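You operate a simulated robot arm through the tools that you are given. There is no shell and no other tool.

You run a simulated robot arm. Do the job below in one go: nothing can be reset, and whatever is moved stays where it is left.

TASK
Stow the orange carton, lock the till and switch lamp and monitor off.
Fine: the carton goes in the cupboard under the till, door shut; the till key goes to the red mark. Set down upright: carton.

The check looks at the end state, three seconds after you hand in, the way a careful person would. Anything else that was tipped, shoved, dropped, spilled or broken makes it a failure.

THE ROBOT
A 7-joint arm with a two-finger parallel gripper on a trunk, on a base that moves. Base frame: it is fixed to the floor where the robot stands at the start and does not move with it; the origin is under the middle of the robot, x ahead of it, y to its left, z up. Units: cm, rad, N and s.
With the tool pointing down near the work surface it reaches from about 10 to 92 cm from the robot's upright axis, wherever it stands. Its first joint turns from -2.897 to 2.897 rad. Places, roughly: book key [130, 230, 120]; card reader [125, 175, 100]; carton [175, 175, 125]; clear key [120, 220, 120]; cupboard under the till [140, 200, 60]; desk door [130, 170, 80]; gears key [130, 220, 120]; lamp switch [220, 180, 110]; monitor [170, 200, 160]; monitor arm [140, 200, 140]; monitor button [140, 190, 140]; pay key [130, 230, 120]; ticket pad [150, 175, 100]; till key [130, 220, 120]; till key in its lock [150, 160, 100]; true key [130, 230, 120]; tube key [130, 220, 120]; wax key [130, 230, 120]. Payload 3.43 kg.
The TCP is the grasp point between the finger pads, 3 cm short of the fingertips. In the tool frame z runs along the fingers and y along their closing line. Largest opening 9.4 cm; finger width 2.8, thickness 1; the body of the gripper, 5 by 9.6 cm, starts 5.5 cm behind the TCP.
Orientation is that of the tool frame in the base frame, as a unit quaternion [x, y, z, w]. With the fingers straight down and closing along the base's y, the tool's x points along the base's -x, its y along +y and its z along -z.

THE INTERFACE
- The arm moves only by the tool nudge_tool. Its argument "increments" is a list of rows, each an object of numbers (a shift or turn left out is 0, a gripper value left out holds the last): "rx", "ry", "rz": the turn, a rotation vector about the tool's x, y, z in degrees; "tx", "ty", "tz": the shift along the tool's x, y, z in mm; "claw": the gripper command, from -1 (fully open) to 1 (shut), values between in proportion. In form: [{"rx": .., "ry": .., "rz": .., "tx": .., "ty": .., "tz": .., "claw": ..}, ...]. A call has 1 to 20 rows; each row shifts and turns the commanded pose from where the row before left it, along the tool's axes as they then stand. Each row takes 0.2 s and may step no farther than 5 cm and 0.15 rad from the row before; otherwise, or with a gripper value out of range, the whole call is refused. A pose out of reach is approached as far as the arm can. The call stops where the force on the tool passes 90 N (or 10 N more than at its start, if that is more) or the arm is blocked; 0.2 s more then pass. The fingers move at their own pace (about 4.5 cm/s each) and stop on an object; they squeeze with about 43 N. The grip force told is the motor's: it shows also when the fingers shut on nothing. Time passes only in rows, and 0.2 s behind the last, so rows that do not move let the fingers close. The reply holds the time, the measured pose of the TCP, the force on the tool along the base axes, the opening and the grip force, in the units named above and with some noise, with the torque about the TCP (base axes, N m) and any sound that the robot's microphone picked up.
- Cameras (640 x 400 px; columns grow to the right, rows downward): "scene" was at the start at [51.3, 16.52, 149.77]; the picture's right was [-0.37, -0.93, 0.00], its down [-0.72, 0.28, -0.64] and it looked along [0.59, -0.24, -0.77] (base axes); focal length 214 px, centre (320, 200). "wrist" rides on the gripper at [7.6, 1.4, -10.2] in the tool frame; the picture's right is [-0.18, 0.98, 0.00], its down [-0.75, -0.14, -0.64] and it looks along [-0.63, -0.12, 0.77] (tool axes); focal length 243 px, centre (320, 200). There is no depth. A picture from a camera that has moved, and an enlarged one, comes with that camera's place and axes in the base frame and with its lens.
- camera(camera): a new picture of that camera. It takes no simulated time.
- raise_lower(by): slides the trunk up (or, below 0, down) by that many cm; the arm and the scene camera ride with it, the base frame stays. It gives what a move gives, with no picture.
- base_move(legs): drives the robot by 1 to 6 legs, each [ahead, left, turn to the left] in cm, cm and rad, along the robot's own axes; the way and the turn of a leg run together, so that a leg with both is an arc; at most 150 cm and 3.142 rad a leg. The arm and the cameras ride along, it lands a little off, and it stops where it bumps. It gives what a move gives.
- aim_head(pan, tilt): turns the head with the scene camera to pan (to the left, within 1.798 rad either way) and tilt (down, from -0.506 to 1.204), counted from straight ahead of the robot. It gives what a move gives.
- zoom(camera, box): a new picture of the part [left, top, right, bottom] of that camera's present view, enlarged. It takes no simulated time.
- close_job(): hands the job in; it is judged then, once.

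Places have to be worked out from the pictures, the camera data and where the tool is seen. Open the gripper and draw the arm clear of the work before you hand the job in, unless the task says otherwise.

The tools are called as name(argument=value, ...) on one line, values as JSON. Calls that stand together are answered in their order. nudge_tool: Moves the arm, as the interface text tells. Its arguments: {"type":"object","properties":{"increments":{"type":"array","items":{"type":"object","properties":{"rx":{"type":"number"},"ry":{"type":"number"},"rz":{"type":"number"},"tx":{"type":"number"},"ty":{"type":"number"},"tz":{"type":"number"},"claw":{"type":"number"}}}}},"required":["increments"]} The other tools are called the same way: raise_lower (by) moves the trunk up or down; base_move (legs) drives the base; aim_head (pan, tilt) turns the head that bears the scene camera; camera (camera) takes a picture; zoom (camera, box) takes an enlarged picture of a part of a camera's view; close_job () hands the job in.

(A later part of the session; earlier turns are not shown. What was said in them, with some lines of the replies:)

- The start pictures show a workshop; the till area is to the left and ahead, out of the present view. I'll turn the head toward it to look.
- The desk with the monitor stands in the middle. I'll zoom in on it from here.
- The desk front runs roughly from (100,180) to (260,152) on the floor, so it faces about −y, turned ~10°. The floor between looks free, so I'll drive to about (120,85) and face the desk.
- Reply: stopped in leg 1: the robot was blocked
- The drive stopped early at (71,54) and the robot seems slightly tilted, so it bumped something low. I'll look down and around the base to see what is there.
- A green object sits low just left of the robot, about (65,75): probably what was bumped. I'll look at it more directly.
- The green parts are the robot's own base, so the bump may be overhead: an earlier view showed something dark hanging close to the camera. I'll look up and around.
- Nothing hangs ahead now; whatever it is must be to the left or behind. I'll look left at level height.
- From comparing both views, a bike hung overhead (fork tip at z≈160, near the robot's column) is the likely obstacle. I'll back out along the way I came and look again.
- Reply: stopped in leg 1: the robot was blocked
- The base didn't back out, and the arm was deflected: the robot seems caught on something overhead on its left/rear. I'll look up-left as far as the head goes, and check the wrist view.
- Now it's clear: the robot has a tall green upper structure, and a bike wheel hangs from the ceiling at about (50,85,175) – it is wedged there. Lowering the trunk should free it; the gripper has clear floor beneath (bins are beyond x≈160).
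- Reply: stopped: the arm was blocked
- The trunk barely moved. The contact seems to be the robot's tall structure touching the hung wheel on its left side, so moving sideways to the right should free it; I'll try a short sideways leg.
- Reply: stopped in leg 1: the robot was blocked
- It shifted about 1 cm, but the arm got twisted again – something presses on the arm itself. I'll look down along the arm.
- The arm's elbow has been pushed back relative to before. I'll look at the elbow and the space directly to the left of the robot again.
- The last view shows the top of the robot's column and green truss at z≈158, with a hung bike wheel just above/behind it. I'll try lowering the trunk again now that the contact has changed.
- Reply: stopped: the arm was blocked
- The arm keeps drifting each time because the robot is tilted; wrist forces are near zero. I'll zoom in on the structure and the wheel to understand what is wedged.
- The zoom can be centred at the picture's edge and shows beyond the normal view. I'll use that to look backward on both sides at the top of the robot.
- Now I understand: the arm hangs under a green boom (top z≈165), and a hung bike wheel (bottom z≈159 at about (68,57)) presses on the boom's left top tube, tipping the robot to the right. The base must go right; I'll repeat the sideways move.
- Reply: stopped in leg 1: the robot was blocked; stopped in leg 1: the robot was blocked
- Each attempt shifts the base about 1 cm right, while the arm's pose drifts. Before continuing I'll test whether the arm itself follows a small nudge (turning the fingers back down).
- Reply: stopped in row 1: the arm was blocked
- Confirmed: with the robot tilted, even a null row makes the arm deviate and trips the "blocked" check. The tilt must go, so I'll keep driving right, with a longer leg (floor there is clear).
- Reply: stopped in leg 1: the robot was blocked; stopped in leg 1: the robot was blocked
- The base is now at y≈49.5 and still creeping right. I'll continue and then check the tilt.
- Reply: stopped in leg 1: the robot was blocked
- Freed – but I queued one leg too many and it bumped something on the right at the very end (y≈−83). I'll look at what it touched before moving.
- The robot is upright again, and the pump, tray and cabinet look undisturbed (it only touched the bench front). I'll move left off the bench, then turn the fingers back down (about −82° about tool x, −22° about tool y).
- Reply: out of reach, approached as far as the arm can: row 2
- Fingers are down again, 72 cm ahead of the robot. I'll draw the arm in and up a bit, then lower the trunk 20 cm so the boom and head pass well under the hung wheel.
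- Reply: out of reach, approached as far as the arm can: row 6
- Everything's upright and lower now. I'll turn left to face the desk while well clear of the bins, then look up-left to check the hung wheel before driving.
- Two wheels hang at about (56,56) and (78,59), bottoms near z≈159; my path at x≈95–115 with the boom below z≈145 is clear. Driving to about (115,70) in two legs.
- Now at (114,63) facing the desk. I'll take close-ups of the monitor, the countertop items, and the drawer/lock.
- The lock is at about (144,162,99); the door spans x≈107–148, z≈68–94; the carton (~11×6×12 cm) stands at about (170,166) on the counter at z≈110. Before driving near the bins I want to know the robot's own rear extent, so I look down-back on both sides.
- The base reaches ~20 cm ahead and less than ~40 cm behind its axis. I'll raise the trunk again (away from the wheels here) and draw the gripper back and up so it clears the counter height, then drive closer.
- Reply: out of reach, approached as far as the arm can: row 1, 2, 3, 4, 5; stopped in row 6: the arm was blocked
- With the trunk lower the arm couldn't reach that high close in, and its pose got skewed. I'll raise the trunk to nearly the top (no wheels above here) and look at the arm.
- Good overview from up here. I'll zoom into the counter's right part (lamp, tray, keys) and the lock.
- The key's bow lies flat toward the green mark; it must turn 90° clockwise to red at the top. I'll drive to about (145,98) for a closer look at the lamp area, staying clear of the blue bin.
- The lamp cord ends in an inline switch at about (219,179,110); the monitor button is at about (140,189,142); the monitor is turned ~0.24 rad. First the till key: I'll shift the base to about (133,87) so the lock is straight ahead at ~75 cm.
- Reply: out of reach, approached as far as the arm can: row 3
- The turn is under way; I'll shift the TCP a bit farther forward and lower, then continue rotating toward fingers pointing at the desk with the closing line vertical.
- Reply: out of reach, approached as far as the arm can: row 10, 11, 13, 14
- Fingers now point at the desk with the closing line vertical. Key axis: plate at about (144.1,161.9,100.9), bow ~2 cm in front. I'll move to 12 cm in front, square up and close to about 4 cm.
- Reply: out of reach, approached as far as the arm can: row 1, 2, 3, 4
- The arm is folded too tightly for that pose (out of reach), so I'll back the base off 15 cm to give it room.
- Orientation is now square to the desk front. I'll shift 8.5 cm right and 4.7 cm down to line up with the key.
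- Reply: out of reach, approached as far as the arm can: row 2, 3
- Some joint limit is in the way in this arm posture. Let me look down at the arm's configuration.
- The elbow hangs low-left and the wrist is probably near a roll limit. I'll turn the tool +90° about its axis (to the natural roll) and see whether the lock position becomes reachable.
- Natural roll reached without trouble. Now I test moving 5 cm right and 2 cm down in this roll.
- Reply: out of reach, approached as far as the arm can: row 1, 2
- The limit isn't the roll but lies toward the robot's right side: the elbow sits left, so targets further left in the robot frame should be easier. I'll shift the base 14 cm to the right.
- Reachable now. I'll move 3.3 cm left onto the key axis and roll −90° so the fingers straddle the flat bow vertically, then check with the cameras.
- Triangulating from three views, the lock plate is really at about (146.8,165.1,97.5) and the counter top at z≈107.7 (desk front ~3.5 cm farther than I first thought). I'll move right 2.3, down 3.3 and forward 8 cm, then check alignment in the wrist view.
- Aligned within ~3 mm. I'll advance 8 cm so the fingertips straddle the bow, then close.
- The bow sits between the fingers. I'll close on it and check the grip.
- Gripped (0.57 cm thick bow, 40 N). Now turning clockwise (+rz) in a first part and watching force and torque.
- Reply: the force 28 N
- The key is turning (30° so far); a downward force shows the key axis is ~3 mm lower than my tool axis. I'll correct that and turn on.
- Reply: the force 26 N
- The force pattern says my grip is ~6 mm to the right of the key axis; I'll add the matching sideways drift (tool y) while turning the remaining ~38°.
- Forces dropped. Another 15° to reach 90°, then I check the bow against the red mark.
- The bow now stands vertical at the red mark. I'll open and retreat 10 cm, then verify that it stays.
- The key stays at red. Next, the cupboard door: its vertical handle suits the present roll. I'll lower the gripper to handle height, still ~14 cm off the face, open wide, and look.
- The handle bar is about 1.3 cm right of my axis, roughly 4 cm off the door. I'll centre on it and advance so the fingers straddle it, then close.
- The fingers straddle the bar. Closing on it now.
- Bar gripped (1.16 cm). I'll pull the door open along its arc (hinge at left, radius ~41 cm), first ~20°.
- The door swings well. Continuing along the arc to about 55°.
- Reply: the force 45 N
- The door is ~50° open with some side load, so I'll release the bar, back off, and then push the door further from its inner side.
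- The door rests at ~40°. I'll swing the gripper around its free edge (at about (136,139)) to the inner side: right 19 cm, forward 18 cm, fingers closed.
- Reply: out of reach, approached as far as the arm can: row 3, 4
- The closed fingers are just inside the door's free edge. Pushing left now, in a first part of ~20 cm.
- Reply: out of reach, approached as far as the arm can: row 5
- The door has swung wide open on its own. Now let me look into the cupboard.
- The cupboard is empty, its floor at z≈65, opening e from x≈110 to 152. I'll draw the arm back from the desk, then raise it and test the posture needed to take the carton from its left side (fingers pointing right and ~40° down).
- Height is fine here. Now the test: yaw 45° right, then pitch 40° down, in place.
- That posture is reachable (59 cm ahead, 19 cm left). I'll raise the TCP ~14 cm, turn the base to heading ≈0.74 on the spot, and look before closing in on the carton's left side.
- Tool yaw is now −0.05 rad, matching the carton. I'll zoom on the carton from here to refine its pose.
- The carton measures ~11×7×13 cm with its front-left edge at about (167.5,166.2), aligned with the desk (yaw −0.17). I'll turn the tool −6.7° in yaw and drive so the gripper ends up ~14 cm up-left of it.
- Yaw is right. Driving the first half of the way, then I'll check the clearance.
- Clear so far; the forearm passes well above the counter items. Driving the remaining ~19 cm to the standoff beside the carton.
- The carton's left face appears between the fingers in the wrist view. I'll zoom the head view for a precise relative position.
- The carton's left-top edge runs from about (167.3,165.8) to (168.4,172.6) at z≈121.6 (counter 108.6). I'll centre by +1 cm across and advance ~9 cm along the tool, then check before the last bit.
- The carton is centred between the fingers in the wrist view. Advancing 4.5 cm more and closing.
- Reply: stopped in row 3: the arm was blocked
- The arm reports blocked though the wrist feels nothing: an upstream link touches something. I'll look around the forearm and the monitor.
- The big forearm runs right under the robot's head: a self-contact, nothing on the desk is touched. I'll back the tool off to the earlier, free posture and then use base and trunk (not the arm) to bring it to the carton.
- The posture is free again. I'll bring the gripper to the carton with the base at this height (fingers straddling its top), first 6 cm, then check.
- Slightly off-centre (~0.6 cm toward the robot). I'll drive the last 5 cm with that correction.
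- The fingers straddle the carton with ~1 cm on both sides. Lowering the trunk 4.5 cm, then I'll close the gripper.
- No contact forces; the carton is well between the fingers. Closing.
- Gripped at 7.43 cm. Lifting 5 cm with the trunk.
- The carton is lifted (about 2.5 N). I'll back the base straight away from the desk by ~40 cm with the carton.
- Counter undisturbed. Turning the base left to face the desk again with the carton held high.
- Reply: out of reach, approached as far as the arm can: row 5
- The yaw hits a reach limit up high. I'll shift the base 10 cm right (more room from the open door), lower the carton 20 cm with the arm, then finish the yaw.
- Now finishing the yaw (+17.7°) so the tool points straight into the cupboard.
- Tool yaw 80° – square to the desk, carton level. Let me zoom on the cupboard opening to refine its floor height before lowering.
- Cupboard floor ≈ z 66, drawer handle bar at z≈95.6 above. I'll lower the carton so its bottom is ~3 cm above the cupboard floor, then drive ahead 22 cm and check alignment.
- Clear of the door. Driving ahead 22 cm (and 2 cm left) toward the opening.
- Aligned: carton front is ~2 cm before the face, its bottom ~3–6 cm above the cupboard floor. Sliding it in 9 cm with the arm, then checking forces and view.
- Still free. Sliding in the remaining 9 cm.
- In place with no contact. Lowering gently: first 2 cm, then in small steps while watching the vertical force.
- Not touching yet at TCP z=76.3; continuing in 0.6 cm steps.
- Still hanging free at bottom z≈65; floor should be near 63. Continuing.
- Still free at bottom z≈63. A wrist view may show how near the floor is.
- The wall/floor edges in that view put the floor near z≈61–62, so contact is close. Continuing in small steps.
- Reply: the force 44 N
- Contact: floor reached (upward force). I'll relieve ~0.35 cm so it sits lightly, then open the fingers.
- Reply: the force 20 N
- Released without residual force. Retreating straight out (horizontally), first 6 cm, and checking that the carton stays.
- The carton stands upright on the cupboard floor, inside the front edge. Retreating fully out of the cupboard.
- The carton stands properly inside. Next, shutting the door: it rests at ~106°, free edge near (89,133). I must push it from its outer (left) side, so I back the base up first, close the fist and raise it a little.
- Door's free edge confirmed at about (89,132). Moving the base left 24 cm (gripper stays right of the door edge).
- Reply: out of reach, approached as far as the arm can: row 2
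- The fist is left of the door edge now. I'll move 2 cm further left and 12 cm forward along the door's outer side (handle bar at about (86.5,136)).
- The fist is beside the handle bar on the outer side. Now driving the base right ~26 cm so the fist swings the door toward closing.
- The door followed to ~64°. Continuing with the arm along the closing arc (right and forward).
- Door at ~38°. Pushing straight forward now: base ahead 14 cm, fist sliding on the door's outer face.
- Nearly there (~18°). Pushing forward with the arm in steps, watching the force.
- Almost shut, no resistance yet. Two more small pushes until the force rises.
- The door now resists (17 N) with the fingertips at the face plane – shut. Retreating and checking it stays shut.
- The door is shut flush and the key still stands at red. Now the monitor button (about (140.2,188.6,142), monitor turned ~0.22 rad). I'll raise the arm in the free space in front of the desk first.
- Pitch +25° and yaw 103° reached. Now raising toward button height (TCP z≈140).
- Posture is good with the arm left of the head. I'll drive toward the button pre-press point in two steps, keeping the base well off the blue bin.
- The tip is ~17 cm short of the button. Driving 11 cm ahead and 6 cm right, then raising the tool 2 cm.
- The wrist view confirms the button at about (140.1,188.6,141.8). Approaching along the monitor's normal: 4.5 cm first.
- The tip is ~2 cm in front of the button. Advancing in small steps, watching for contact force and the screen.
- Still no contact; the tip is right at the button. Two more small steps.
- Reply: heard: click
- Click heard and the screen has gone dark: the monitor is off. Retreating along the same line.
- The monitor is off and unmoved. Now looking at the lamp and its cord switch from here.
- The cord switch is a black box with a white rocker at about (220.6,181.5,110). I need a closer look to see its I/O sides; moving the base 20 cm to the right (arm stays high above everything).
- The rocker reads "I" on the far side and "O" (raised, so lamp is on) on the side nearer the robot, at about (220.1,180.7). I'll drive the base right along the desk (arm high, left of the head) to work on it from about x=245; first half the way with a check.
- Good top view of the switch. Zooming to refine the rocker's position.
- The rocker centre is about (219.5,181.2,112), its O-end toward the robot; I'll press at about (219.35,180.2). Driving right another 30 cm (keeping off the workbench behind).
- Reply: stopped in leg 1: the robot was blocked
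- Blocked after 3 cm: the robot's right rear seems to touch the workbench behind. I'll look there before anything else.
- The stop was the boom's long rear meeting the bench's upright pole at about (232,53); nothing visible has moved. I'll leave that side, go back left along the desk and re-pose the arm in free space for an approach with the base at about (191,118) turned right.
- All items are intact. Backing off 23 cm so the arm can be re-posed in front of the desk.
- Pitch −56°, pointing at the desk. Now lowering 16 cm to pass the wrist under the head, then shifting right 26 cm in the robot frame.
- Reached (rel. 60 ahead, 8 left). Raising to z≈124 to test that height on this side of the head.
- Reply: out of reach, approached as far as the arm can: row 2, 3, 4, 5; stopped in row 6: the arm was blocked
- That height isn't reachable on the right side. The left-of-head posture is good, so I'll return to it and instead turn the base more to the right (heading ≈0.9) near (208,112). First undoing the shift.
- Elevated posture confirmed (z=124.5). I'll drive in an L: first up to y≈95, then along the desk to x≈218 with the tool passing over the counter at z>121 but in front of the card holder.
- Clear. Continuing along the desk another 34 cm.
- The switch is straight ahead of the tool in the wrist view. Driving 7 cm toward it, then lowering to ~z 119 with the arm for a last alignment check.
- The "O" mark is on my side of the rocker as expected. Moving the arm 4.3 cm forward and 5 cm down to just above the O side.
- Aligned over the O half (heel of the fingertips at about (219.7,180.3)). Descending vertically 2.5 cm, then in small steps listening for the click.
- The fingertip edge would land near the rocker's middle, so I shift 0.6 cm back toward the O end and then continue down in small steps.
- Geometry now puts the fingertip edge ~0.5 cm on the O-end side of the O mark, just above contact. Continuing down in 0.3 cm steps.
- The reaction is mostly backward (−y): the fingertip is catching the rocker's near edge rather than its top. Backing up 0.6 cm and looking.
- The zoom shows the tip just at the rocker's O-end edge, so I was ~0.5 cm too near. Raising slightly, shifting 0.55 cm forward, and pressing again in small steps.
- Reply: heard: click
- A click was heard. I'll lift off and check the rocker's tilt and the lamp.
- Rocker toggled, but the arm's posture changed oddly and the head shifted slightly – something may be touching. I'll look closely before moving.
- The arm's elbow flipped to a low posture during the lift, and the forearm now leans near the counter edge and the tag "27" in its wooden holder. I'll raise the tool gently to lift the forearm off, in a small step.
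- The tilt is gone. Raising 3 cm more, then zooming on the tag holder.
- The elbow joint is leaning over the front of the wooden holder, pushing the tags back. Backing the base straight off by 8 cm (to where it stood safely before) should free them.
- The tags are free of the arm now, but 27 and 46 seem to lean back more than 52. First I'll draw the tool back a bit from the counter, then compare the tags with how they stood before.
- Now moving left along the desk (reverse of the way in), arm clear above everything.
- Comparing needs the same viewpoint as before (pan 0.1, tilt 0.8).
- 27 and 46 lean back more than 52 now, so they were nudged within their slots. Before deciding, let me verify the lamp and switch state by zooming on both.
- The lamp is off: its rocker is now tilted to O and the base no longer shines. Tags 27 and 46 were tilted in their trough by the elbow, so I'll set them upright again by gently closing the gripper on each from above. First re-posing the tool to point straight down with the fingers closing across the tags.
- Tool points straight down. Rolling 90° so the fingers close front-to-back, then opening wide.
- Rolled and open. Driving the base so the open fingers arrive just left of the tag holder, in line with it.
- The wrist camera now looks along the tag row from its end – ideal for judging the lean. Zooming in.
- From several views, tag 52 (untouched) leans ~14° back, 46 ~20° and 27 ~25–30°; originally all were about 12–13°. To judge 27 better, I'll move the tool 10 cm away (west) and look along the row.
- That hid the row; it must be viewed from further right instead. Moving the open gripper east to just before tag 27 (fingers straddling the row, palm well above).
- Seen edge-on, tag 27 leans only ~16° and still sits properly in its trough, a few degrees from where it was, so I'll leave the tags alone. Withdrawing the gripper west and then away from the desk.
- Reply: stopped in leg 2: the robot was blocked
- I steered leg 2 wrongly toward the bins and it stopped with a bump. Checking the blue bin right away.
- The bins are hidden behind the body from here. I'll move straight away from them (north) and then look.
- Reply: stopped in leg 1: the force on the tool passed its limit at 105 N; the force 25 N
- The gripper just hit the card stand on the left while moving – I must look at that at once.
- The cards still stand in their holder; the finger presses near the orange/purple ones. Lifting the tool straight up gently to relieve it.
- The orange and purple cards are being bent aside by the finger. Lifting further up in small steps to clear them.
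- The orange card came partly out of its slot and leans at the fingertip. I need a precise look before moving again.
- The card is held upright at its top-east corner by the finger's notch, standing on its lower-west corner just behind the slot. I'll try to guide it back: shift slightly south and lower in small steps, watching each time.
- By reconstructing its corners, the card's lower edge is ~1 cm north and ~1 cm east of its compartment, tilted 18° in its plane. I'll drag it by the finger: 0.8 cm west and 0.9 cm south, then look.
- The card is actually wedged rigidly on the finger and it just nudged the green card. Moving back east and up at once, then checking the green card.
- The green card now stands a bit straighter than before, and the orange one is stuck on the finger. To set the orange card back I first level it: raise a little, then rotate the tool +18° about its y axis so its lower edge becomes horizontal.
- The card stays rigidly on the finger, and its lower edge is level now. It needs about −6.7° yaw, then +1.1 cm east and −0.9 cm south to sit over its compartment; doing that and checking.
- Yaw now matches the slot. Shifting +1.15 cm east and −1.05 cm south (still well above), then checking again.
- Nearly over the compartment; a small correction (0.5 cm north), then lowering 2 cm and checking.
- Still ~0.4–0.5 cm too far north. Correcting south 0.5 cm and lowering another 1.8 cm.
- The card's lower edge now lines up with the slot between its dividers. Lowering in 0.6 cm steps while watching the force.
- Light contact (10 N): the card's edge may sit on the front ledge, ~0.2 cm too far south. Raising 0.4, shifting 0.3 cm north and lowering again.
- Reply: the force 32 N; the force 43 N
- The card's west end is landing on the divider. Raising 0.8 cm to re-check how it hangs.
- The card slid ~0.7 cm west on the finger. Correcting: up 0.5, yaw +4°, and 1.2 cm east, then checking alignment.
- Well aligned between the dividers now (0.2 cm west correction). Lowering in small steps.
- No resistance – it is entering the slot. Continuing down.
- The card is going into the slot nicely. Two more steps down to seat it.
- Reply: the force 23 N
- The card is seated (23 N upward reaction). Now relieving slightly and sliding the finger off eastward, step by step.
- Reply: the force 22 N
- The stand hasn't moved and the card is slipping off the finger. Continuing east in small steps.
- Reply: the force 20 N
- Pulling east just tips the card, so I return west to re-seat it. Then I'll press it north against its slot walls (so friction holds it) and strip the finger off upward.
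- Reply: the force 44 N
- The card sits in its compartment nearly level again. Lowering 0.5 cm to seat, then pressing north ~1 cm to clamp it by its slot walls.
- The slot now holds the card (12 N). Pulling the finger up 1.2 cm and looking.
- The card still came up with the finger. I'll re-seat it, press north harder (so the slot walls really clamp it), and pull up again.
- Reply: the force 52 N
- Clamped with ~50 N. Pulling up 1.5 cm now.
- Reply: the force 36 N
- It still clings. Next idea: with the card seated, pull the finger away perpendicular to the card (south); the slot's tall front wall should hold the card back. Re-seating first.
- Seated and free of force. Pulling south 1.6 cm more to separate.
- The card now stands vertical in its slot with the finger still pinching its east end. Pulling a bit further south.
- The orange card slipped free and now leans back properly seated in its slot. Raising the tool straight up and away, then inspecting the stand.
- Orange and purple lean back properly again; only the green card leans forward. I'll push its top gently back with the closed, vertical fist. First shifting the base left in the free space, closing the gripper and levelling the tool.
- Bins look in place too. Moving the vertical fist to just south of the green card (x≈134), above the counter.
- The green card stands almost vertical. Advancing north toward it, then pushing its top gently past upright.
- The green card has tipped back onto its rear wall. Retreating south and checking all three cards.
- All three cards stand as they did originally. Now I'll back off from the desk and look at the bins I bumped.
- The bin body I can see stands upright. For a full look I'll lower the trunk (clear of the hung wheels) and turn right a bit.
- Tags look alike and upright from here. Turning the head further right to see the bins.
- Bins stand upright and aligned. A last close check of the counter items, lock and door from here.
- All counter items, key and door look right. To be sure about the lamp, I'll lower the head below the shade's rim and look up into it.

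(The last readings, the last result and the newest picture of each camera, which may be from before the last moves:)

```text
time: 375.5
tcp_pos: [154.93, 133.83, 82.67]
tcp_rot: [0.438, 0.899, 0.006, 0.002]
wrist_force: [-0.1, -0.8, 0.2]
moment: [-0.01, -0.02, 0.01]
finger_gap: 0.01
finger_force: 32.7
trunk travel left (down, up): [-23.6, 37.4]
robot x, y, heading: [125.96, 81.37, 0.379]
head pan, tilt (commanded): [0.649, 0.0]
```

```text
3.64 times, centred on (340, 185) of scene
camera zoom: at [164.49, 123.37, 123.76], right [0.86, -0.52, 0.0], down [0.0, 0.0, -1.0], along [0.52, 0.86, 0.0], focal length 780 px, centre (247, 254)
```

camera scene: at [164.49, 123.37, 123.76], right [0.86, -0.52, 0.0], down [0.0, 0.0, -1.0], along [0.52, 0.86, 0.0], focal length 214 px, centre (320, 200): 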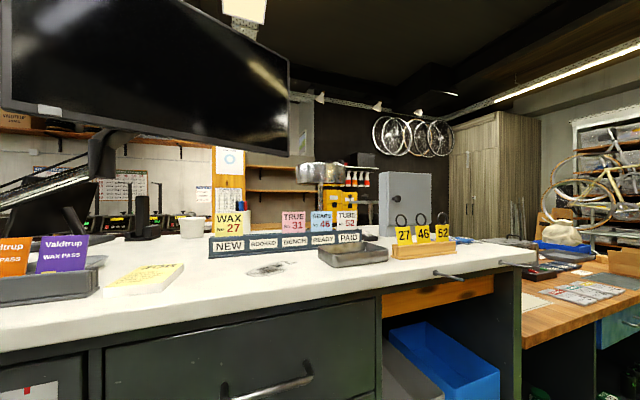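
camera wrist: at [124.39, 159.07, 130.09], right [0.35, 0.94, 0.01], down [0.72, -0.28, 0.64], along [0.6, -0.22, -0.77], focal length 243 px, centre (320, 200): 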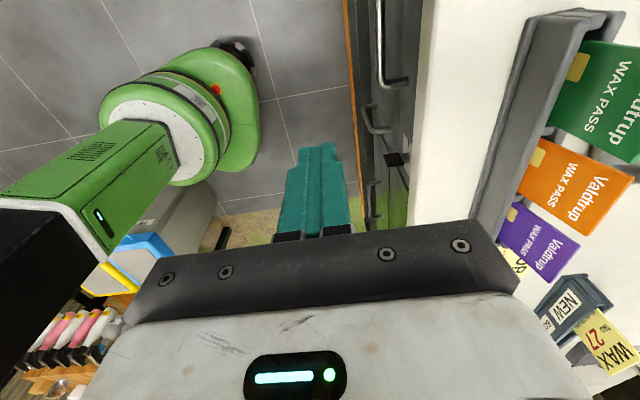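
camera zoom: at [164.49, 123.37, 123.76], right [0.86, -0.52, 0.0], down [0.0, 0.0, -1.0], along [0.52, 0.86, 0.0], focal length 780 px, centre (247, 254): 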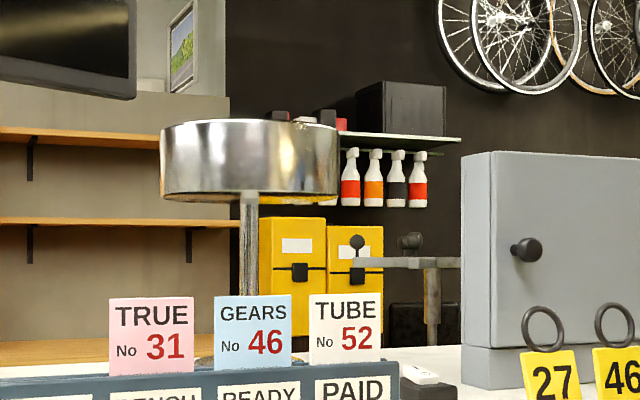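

The shade is dark inside, so the lamp is off; monitor is dark, key at red, door shut with the carton inside. Opening the gripper with the arm clear of the desk.

nudge_tool(increments=[{"claw": -1}, {"claw": -1}, {"claw": -1}, {"claw": -1}, {"claw": -1}, {"claw": -1}])

aim_head(pan=0.9, tilt=0.3)

camera(camera="scene")

```text
time: 376.9
tcp_pos: [154.93, 133.86, 82.75]
tcp_rot: [0.438, 0.899, 0.005, 0.002]
wrist_force: [-0.5, 0.1, -1.0]
moment: [0.03, 0.0, -0.02]
finger_gap: 9.41
finger_force: 0.1
trunk travel left (down, up): [-23.6, 37.4]
robot x, y, heading: [126.13, 80.75, 0.379]
head pan, tilt (commanded): [0.649, 0.0]
```

```text
time: 377.7
tcp_pos: [154.81, 133.87, 82.67]
tcp_rot: [0.438, 0.899, 0.006, 0.002]
wrist_force: [0.4, -0.6, -0.7]
moment: [0.0, 0.02, -0.01]
finger_gap: 9.37
finger_force: 0.1
trunk travel left (down, up): [-23.6, 37.4]
robot x, y, heading: [125.9, 81.18, 0.379]
head pan, tilt (commanded): [0.901, 0.3]
```

```text
taken
camera scene: at [162.53, 124.6, 121.0], right [0.96, -0.29, 0.0], down [-0.08, -0.28, -0.96], along [0.27, 0.92, -0.3], focal length 214 px, centre (320, 200)
```

scene: 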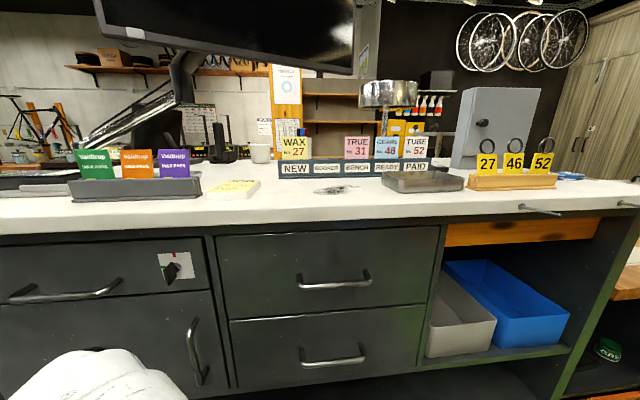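

The final view shows the key vertical at the red mark, the cupboard door shut flush, the monitor dark, the lamp off, and the items on the counter standing in place. The gripper is open and clear, so I hand in.

close_job()

```text
The job is handed in.
```

I handed the job in with all four parts done, but I bumped several other things on the way, which the check may count against it.

**What was asked:**
- **Carton:** it stands upright inside the cupboard under the till, and the door is shut.
- **Till:** the key stands at the red mark and stayed there after I let go.
- **Monitor:** I pressed the button, heard a click, and the screen is dark.
- **Lamp:** the cord switch clicked over to "O", and the shade is dark inside.

**What I bumped:**
- **Wax pass cards:** I drove the open gripper into the card stand. The orange card came out of its slot, and the green one was knocked forward. I put both back, and all three cards now lean back as they did before. I saw no sign that the stand moved.
- **Tags in the wooden holder:** the arm's elbow leaned on tags 27 and 46. Tag 27 now leans back about 16°, probably a few degrees more than before. Both are still seated, and I left them as they are.
- **Hanging bike wheel, workbench pole, tool bench and blue bin:** the robot ran into all four. The first contact, with the wheel hung from the ceiling, left the robot wedged and tilted until I worked it free. When I looked back at the end, the bins stood upright and in line. I saw no damage to the others, but I did not check them closely.

The gripper is open and the arm is clear of the desk.
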